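You operate a simulated robot arm through the tools that you are given. There is no shell and no other tool. Be economical: measure what you need, move in short steps, check, and stop when the job is done.

The job below is to be done with a simulated robot arm. You get a single attempt, and the scene is never put back.

## Task
Put the green colour chip from the stacker bench top on the top of the hood over the take-up roll and the brown colour chip on top of the white glue block there.

It is judged by the outcome, as a careful person would: the job done as asked, and still so three seconds after it is handed in. It fails if anything else is knocked over, pushed out of place, dropped, spilled or broken.

## Robot
A 6-joint arm with a two-finger parallel gripper, fixed in place. Base frame: the origin is at the foot of the arm, x ahead of it, y to its left, z up; the work surface is at about z = 0. Lengths are in m, angles in degrees, forces in N, time in s.
With the tool pointing down near the work surface it reaches from about 0.14 to 0.58 m from the base axis. Its first joint turns from -66.0 to 66.0 degrees. Payload 2.1 kg.
The TCP is the grasp point between the finger pads, 0.03 m short of the fingertips. In the tool frame z runs along the fingers and y along their closing line. Largest opening 0.094 m; finger width 0.028, thickness 0.01; the body of the gripper, 0.05 by 0.096 m, starts 0.055 m behind the TCP.
Orientation is that of the tool frame in the base frame, as [roll, pitch, yaw] about the fixed x, y, z axes, in that order (R = Rz(yaw) Ry(pitch) Rx(roll)). With the fingers straight down and closing along the base's y, the tool's x points along the base's -x, its y along +y and its z along -z.

## Interface
- The arm moves only by the tool apply_moves. Its argument "increments" is a list of rows, each a list of 5 numbers: the closure, from 0 (fully open) to 1 (shut), then the shift along the tool's x, y, z in units of 30 mm (1.0 is 30 mm), then the turn about the tool's z in units of 5 degrees (1.0 is 5 degrees). In form: [[fingers, x, y, z, yaw], ...]. A call has 1 to 12 rows; each row shifts and turns the commanded pose from where the row before left it, along the tool's axes as they then stand. A call with a number of a shift or a turn outside -1 to 1 is refused whole. A row lasts 0.2 s, in which the tool goes at most 0.05 m and 8.6 degrees; a call with a longer step from one row to the next is refused whole, and so is a gripper value outside its range. A pose out of reach is approached as far as the arm can. The call stops where the force on the tool passes 40 N (or 10 N more than at its start, if that is more) or the arm is blocked; 0.2 s more then pass. Each finger travels about 0.072 m/s and halts on what it meets, pressing with about 36 N; the grip force reading is that of the motor and also rises with nothing between the fingers. The clock runs only during rows and for 0.2 s after the last one: add rows that do not move to give the fingers time. The reply holds the time, the measured pose of the TCP, the force on the tool along the base axes, the opening and the grip force, in the units named above and with some noise.
- Cameras (640 x 400 px; columns grow to the right, rows downward): "scene" is fixed at [0.0202, -0.3603, 0.5012]; the picture's right is [0.97, -0.25, 0.00], its down [-0.14, -0.57, -0.81] and it looks along [0.20, 0.79, -0.58] (base axes); focal length 214 px, centre (320, 200). "wrist" rides on the gripper at [-0.037, 0, -0.058] in the tool frame; the picture's right is [0.00, -1.00, 0.00], its down [0.97, 0.00, -0.24] and it looks along [0.24, 0.00, 0.97] (tool axes); focal length 218 px, centre (320, 200).
- grab_frame(camera): a new picture of that camera. No time passes.
- point_at(camera, pixels): for up to 12 pixels [column, row] of the newest picture of that camera ("zoom" is the newest enlarged one), the place [x, y, z] in the base frame of the surface seen there, good to about 0.002 m, but the place of the scene camera against the robot may be out by one fixed shift of up to 0.025 m in any direction. No time passes.
- close_up(camera, box): a new picture of the part [left, top, right, bottom] of that camera's present view, enlarged. No time passes.
- hand_in(): hands the job in; it is judged then, once.

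Work in short steps. Measure before you move; look again where a grasp or a placing could have gone wrong, and mend it. You have 60 turns and 22 pictures in all, those below and enlarged ones among them. Open the gripper and draw the arm clear of the work before you hand the job in, unless the task says otherwise; then end with one line.

The tools are called as a command line: name --pt "numbers of a row" for each row, then --argument value for the rest, lists and objects as JSON in quotes. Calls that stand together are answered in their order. apply_moves: Moves the arm, as the interface text tells. Its arguments: {"type":"object","properties":{"increments":{"type":"array","items":{"type":"array","items":{"type":"number"}}}},"required":["increments"]} The other tools are called the same way: grab_frame (camera) takes a picture; point_at (camera, pixels) gives the place of the surface under pixels of a picture; close_up (camera, box) takes an enlarged picture of a part of a camera's view; hand_in () hands the job in.

At the start:

```text
time_s: 0.0
tool_pos: [0.3076, -0.0178, 0.3282]
tcp_rot: [180.0, 0.1, -180.0]
wrist_force: [-0.6, -0.3, 0.6]
finger_gap: 0.0941
finger_force: 0.1
```

scene: 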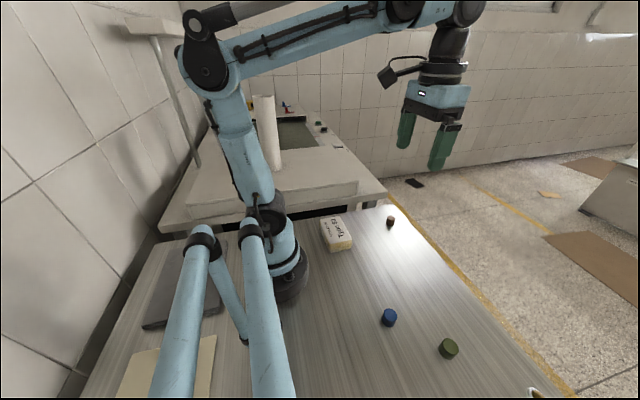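
wrist: 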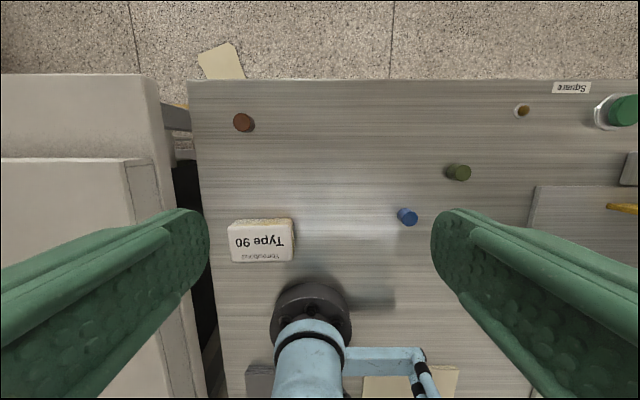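

The wrist view shows the brown chip at (243,122), the green one at (458,172), the glue block at (260,240), and a beige housing on the left. I'll measure all of these.

point_at --camera "wrist" --pixels '[[243, 121], [458, 170], [235, 222], [290, 220], [292, 258], [234, 260], [60, 120], [60, 180], [140, 200], [150, 100], [350, 150], [408, 214]]'

point_at --camera "scene" --pixels '[[390, 220], [449, 346], [337, 232], [310, 185], [230, 205], [360, 185], [270, 140], [264, 98], [300, 135], [389, 315], [330, 190], [200, 210]]'

close_up --camera "scene" --box '[150, 80, 470, 280]'

close_up --camera "wrist" --box '[0, 60, 320, 260]'

```text
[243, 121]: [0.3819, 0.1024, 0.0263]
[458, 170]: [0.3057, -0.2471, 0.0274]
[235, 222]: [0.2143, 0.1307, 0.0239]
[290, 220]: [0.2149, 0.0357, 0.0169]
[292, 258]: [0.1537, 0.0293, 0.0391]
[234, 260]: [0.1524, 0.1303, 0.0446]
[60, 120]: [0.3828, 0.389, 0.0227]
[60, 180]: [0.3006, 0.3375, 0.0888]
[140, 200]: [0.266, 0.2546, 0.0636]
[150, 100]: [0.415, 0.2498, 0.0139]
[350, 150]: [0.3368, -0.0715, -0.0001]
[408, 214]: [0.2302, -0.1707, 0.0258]
```

```text
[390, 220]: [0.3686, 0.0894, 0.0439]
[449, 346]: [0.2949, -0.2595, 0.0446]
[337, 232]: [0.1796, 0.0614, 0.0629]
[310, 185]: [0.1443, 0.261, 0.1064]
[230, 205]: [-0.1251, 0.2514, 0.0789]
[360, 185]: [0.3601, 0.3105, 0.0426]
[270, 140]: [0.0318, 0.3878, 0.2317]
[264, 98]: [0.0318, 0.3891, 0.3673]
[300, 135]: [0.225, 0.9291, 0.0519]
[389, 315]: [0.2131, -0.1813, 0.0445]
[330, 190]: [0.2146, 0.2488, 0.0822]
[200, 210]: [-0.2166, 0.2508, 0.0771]
```

```text
2.00 times, centred on (310, 180) of scene
```

zoom: 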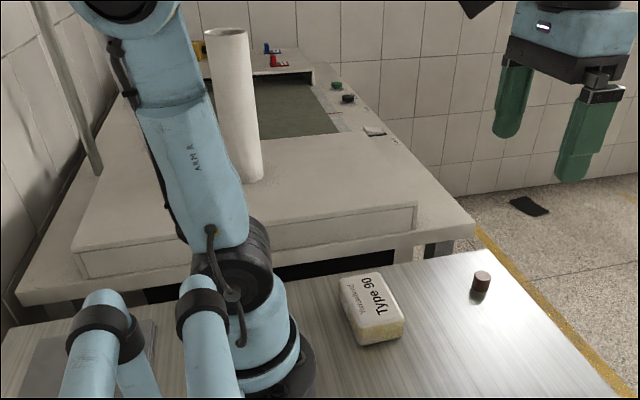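

```text
2.00 times, centred on (160, 160) of wrist
```

zoom: 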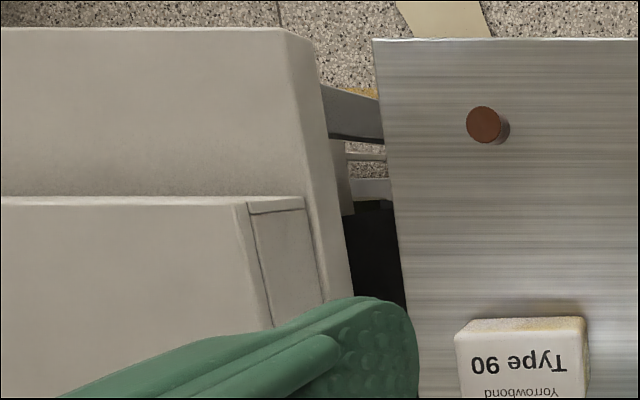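

The hood top is the raised beige slab at z≈0.089, and the block top is at z≈0.045. I'll go above the green chip at about (0.306,-0.247), stay high, and measure again.

apply_moves --pt "0 0 -1 0 0" --pt "0 0 -1 0.6 0" --pt "0 0 -1 0.6 0" --pt "0 0 -1 0.6 0" --pt "0 0 -1 0.6 0" --pt "0 0 -1 0.6 0" --pt "0 0 -1 0.6 0" --pt "0 0 -0.64 0.6 0" --pt "0 0 0 0 0" --pt "0 0 0 0 0"

grab_frame --camera "wrist"

```text
time_s: 2.2
tool_pos: [0.3067, -0.2465, 0.2025]
tcp_rot: [-180.0, 0.0, -180.0]
wrist_force: [-0.4, 0.8, 0.4]
finger_gap: 0.0941
finger_force: 0.1
```

```text
17 pictures are left
```

wrist: 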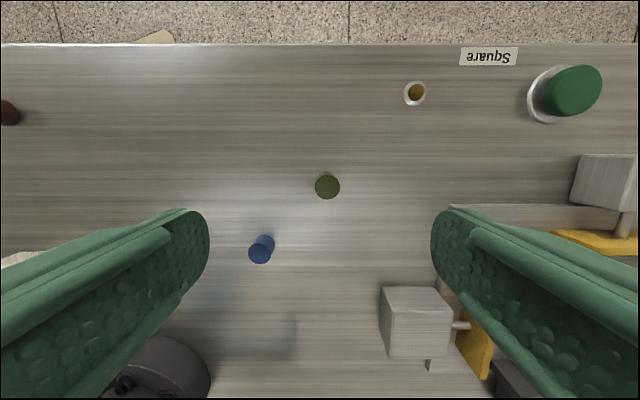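

The green chip is at (327,187), with a metal guide box near (415,320) and the blue chip at (262,249). I'll measure these to check the fingers will clear them.

point_at --camera "wrist" --pixels '[[327, 183], [317, 184], [338, 184], [327, 174], [327, 194], [385, 290], [445, 290], [264, 243], [450, 212], [545, 212], [415, 320]]'

```text
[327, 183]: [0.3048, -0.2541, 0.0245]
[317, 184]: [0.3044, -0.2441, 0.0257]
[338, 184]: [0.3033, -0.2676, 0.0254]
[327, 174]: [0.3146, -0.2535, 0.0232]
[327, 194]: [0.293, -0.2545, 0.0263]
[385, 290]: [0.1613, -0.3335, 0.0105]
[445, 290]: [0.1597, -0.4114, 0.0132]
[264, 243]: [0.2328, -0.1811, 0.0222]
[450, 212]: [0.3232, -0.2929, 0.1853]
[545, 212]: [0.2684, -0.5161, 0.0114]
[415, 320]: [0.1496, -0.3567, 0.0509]
```

The green chip's centre is about (0.304,-0.2553), it is about 0.026 across, and nothing is close to the fingers. I'll descend to z≈0.036.

apply_moves --pt "0 0.1 -0.29 0.8 0" --pt "0 0 0 1 0" --pt "0 0 0 1 0" --pt "0 0 0 1 0" --pt "0 0 0 0.8 0" --pt "0 0 0 0.5 0" --pt "0 0 0 0.45 0" --pt "0 0 0 0 0"

grab_frame --camera "wrist"

```text
time_s: 4.0
tool_pos: [0.3047, -0.2546, 0.0353]
tcp_rot: [180.0, 0.1, 180.0]
wrist_force: [0.6, -0.5, 0.8]
finger_gap: 0.0939
finger_force: 0.1
```

```text
16 pictures are left
```

wrist: 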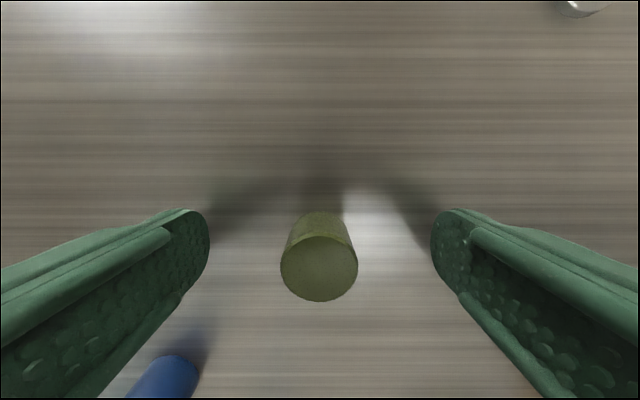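

The chip is centred between the fingers (column 319). I'll close on it gently.

apply_moves --pt "0.3 0 0 0 0" --pt "0.6 0 0 0 0" --pt "0.85 0 0 0 0" --pt "0.85 0 0 0 0" --pt "0.85 0 0 0 0" --pt "0.85 0 0 0 0"

```text
time_s: 5.4
tool_pos: [0.3065, -0.2555, 0.0371]
tcp_rot: [-180.0, 0.0, -179.9]
wrist_force: [0.4, -0.6, 0.9]
finger_gap: 0.0245
finger_force: 35.9
```

I have the chip at a 24.5 mm gap. I'll lift it and check the grip.

apply_moves --pt "0.85 0 0 -0.5 0" --pt "0.85 0 0 -1 0" --pt "0.85 0 0 -1 0" --pt "0.85 0 0 -1 0" --pt "0.85 0 0 -1 0" --pt "0.85 0 0 -1 0" --pt "0.85 0 0 -1 0" --pt "0.85 0 1 -0.5 0" --pt "0.85 0 1 0 0" --pt "0.85 0 1 0 0" --pt "0.85 0 1 0 0" --pt "0.85 0 1 0 0"

apply_moves --pt "0.85 0 1 0 0" --pt "0.85 0 1 0 0" --pt "0.85 0 1 0 0" --pt "0.85 0 1 0 0" --pt "0.85 0 1 0 0" --pt "0.85 0 1 0 0" --pt "0.85 0 1 0 0" --pt "0.85 0.2 1 0 0" --pt "0.85 0.4 1 0 0" --pt "0.85 0.4 1 0 0" --pt "0.85 0 0 0 0" --pt "0.85 0 0 0 0"

grab_frame --camera "wrist"

```text
time_s: 8.0
tool_pos: [0.3045, -0.1052, 0.2484]
tcp_rot: [-179.9, 0.0, 180.0]
wrist_force: [0.2, 0.4, -0.8]
finger_gap: 0.0257
finger_force: 36.1
```

```text
time_s: 10.6
tool_pos: [0.2747, 0.1936, 0.2446]
tcp_rot: [180.0, 0.0, -179.9]
wrist_force: [0.4, -0.1, 0.4]
finger_gap: 0.0256
finger_force: 36.4
```

```text
15 pictures are left
```

wrist: 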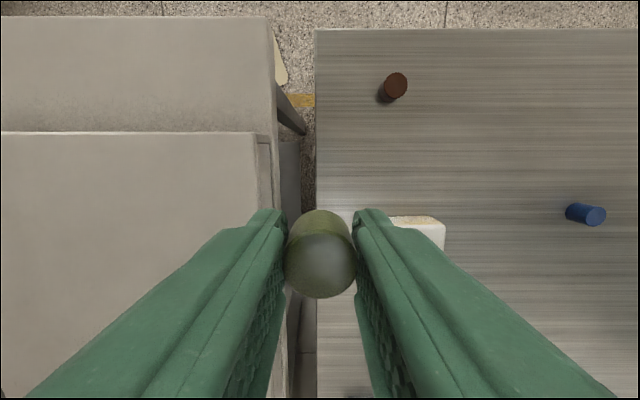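

The chip is held. The hood top is on the left, with its edges at about row 133 and column 255, so I'll measure it.

point_at --camera "wrist" --pixels '[[100, 138], [100, 180], [100, 240], [200, 160], [245, 160], [250, 190], [30, 180], [180, 220], [265, 180], [100, 100]]'

```text
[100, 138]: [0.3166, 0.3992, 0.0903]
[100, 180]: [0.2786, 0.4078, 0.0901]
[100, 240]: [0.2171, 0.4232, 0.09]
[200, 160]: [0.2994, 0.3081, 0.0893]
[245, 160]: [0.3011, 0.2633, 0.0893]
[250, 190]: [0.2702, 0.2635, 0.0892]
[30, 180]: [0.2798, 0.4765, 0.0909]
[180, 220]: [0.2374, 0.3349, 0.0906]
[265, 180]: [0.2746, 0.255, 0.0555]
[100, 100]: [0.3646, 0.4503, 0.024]
```

The hood top is at z=0.090, with x up to about 0.32 and y from about 0.26. I'll go to (0.255,0.33) and descend to z≈0.131.

apply_moves --pt "0.85 0.2 1 0 0" --pt "0.85 0.2 1 0 0" --pt "0.85 0.2 1 0 0" --pt "0.85 0.06 1 0 0" --pt "0.85 0 0.55 0 0" --pt "0.85 0 0 1 0" --pt "0.85 0 0 1 0" --pt "0.85 0 0 1 0" --pt "0.85 0 0 0.5 0" --pt "0.85 0 0 0.25 0" --pt "0.85 0 0 0 0" --pt "0.85 0 0 0 0"

grab_frame --camera "wrist"

```text
time_s: 13.2
tool_pos: [0.2538, 0.3315, 0.1347]
tcp_rot: [180.0, 0.0, -179.9]
wrist_force: [0.4, 0.3, 0.4]
finger_gap: 0.0258
finger_force: 35.9
```

```text
14 pictures are left
```

wrist: 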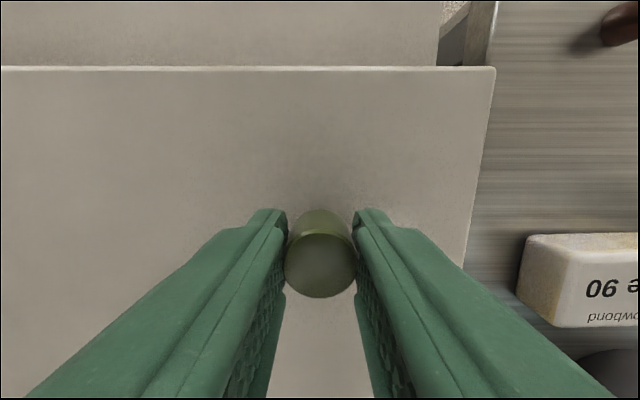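

The chip is over the hood, inside its edges, and needs to drop about 8 mm. I'll lower in small steps while watching the force.

apply_moves --pt "0.85 0 0 0.12 0" --pt "0.85 0 0 0.1 0" --pt "0.85 0 0 0 0"

```text
time_s: 14.0
tool_pos: [0.2549, 0.3318, 0.1269]
tcp_rot: [-179.9, 0.0, -180.0]
wrist_force: [0.2, -2.5, 17.3]
finger_gap: 0.0258
finger_force: 35.9
```

The chip has touched down with 17 N. I'll ease up slightly and open partway, since each finger needs only about 12 mm of clearance.

apply_moves --pt "0.85 0 0 -0.02 0" --pt "0.65 0 0 0 0" --pt "0.4 0 0 0 0" --pt "0.4 0 0 0 0" --pt "0.4 0 0 -0.3 0" --pt "0.4 0 0 -1 0" --pt "0.4 0 0 -1 0" --pt "0.4 0 0 -1 0" --pt "0 0 0 -1 0" --pt "0 0 0 0 0"

grab_frame --camera "wrist"

```text
time_s: 16.2
tool_pos: [0.2542, 0.3307, 0.257]
tcp_rot: [-180.0, 0.0, 180.0]
wrist_force: [0.5, -0.1, 0.5]
finger_gap: 0.0941
finger_force: 0.1
```

```text
13 pictures are left
```

wrist: 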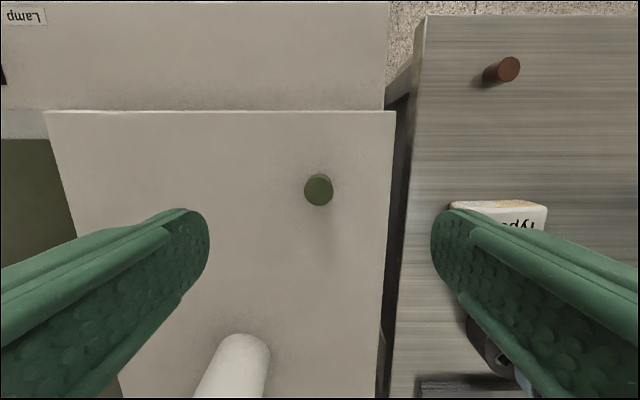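

The green chip stands on the hood at (318,190). Next I'll move above the brown chip near (0.38,0.10).

apply_moves --pt "0 -0.55 -1 0 0" --pt "0 -0.55 -1 0 0" --pt "0 -0.55 -1 0 0" --pt "0 -0.55 -1 0 0" --pt "0 -0.55 -1 0.3 0" --pt "0 -0.5 -1 0.5 0" --pt "0 -0.5 -1 0.5 0" --pt "0 -0.45 -0.6 0.6 0" --pt "0 0 0 0 0" --pt "0 0 0 0 0"

grab_frame --camera "wrist"

```text
time_s: 18.4
tool_pos: [0.3814, 0.1032, 0.1987]
tcp_rot: [180.0, 0.0, -180.0]
wrist_force: [0.6, 0.0, 0.6]
finger_gap: 0.0938
finger_force: 0.0
```

```text
12 pictures are left
```

wrist: 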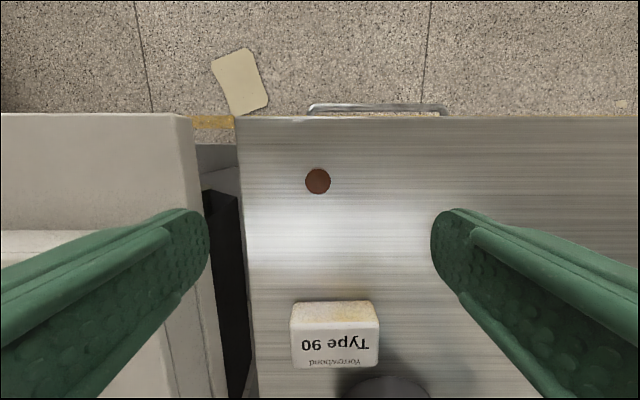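

The brown chip is at (318,181) and the glue block spans about (291–379, 302–368). I'll measure the chip, the neighbouring edges and the block top.

point_at --camera "wrist" --pixels '[[318, 179], [307, 181], [330, 181], [318, 170], [318, 192], [195, 190], [240, 180], [297, 334], [374, 330], [335, 330], [298, 362], [372, 362]]'

```text
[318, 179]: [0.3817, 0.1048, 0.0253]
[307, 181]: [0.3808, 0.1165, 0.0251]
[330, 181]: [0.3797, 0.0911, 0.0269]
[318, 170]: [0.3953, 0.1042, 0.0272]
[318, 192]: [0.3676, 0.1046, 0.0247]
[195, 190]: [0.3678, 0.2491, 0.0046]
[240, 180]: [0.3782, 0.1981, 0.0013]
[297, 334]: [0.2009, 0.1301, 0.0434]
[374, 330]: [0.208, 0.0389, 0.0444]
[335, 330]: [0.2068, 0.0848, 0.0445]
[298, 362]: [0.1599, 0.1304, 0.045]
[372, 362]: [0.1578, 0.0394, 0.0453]
```

The brown chip's centre is (0.381,0.104), with clear space around it. The block top is centred near (0.183,0.084) at z≈0.0447. I'll descend and grasp the chip.

apply_moves --pt "0 0 0.03 1 0" --pt "0 0 0 1 0" --pt "0 0 0 1 0" --pt "0 0 0 1 0" --pt "0 0 0 0.7 0" --pt "0 0 0 0.4 0" --pt "0 0 0 0.3 0" --pt "0 0 0 0 0"

apply_moves --pt "0.3 0 0 0 0" --pt "0.6 0 0 0 0" --pt "0.85 0 0 0 0" --pt "0.85 0 0 0 0" --pt "0.85 0 0 0 0" --pt "0.85 0 0 0 0"

```text
time_s: 20.2
tool_pos: [0.38, 0.1027, 0.037]
tcp_rot: [179.9, 0.0, 179.9]
wrist_force: [0.2, -0.2, -0.3]
finger_gap: 0.094
finger_force: 0.0
```

```text
time_s: 21.6
tool_pos: [0.3794, 0.103, 0.0366]
tcp_rot: [-180.0, 0.0, 180.0]
wrist_force: [-0.7, 0.1, -0.5]
finger_gap: 0.0257
finger_force: 36.2
```

I have the brown chip at a 25.7 mm gap. I'll lift to z≈0.15 and carry it over the block centre.

apply_moves --pt "0.85 0 0 -0.5 0" --pt "0.85 0 0 -1 0" --pt "0.85 0 0 -1 0" --pt "0.85 0 0 -1 0" --pt "0.85 0.8 -0.1 -0.3 0" --pt "0.85 1 -0.1 0 0" --pt "0.85 1 -0.1 0 0" --pt "0.85 1 -0.1 0 0" --pt "0.85 1 -0.1 0 0" --pt "0.85 1 -0.1 0 0" --pt "0.85 0.65 -0.03 0 0" --pt "0.85 0 0 0 0"

grab_frame --camera "wrist"

grab_frame --camera "scene"

```text
time_s: 24.2
tool_pos: [0.1883, 0.086, 0.1508]
tcp_rot: [-180.0, 0.0, -180.0]
wrist_force: [-0.9, 0.0, 0.2]
finger_gap: 0.0261
finger_force: 35.9
```

```text
11 pictures are left
```

wrist: 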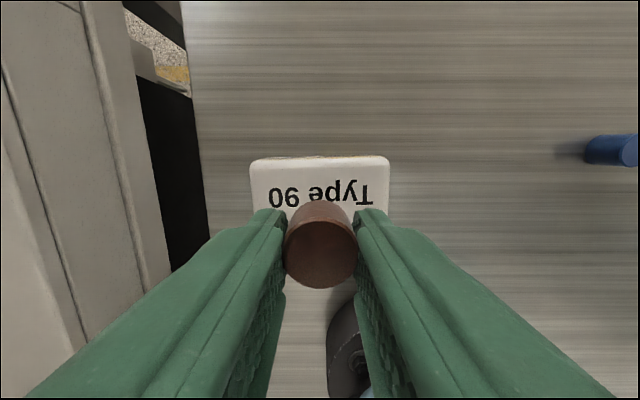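

```text
10 pictures are left
```

scene: 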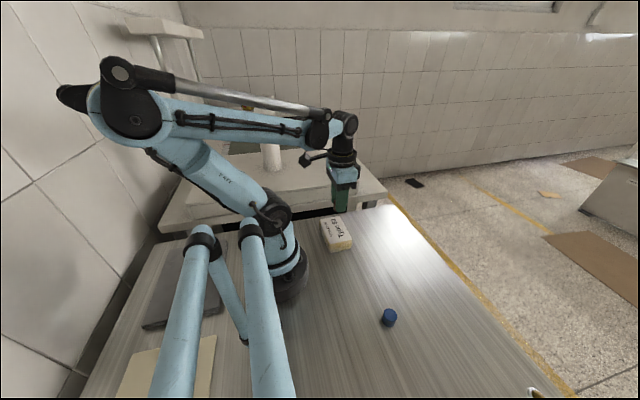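

The chip is over the block and clear. I'll descend to just above contact, shifting 3 mm back to centre it.

apply_moves --pt "0.85 0.13 0 0.7 0" --pt "0.85 0 0 0.7 0" --pt "0.85 0 0 0.5 0" --pt "0.85 0 0 0.2 0" --pt "0.85 0 0 0 0" --pt "0.85 0 0 0 0"

grab_frame --camera "wrist"

```text
time_s: 25.6
tool_pos: [0.1832, 0.0857, 0.0892]
tcp_rot: [-179.9, 0.0, -179.9]
wrist_force: [-0.3, -0.1, -0.3]
finger_gap: 0.026
finger_force: 35.8
```

```text
9 pictures are left
```

wrist: 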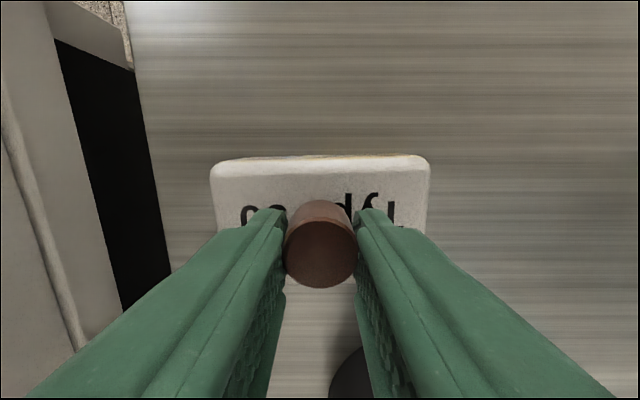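

The chip is centred over the block at about z=0.089, and contact is expected near 0.082. I'll lower in small steps.

apply_moves --pt "0.85 0 0 0.1 0" --pt "0.85 0 0 0.06 0" --pt "0.85 0 0 0 0"

```text
time_s: 26.4
tool_pos: [0.1839, 0.0853, 0.0841]
tcp_rot: [179.9, 0.1, -180.0]
wrist_force: [0.6, -0.2, -0.6]
finger_gap: 0.0261
finger_force: 35.8
```

There's no contact yet, so I'll lower about 1.5 mm more.

apply_moves --pt "0.85 0 0 0.05 0" --pt "0.85 0 0 0 0"

```text
time_s: 27.0
tool_pos: [0.1831, 0.0855, 0.0837]
tcp_rot: [180.0, 0.0, 180.0]
wrist_force: [-0.1, -0.1, -0.4]
finger_gap: 0.026
finger_force: 35.3
```

Still no force, so I'll go down another 1 mm.

apply_moves --pt "0.85 0 0 0.035 0" --pt "0.85 0 0 0 0"

```text
time_s: 27.6
tool_pos: [0.1829, 0.0842, 0.0831]
tcp_rot: [-179.9, 0.0, 180.0]
wrist_force: [-1.3, -0.6, 8.1]
finger_gap: 0.0258
finger_force: 36.1
```

The 8 N reading shows contact. I'll release gently and lift straight up.

apply_moves --pt "0.65 0 0 0 0" --pt "0.4 0 0 0 0" --pt "0.4 0 0 0 0" --pt "0.4 0 0 -0.3 0" --pt "0.4 0 0 -1 0" --pt "0.4 0 0 -1 0" --pt "0.2 -0.5 0 -1 0" --pt "0 -1 0 -1 0" --pt "0 -1 0 -0.5 0" --pt "0 -1 0 0 0" --pt "0 0 -0.5 0 0" --pt "0 0 0 0 0"

grab_frame --camera "wrist"

close_up --camera "scene" --box '[230, 140, 470, 290]'

```text
time_s: 30.2
tool_pos: [0.2886, 0.0686, 0.2268]
tcp_rot: [-180.0, 0.0, -180.0]
wrist_force: [0.5, 0.0, 0.7]
finger_gap: 0.094
finger_force: 0.0
```

```text
8 pictures are left
```

wrist: 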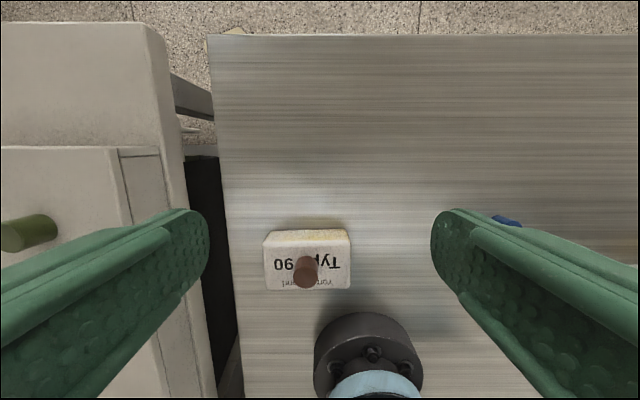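

```text
2.67 times, centred on (350, 215) of scene
```

zoom: 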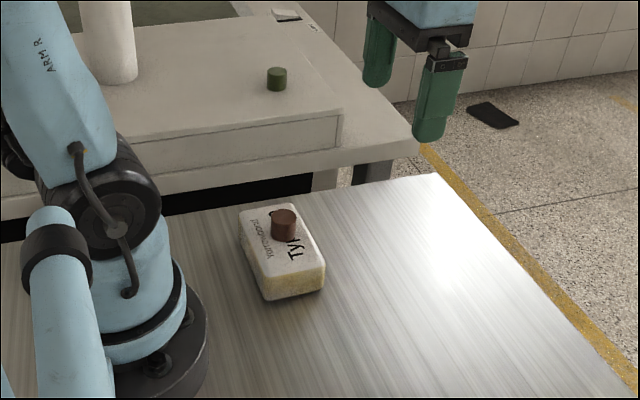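

The green chip stands on the hood and the brown chip on the glue block. The block hasn't moved, the gripper is open and the arm is clear, so I'll hand in.

hand_in

```text
The job is handed in.
```

The green chip is on top of the hood and the brown chip is on top of the white glue block; nothing else was moved, and the job is handed in.
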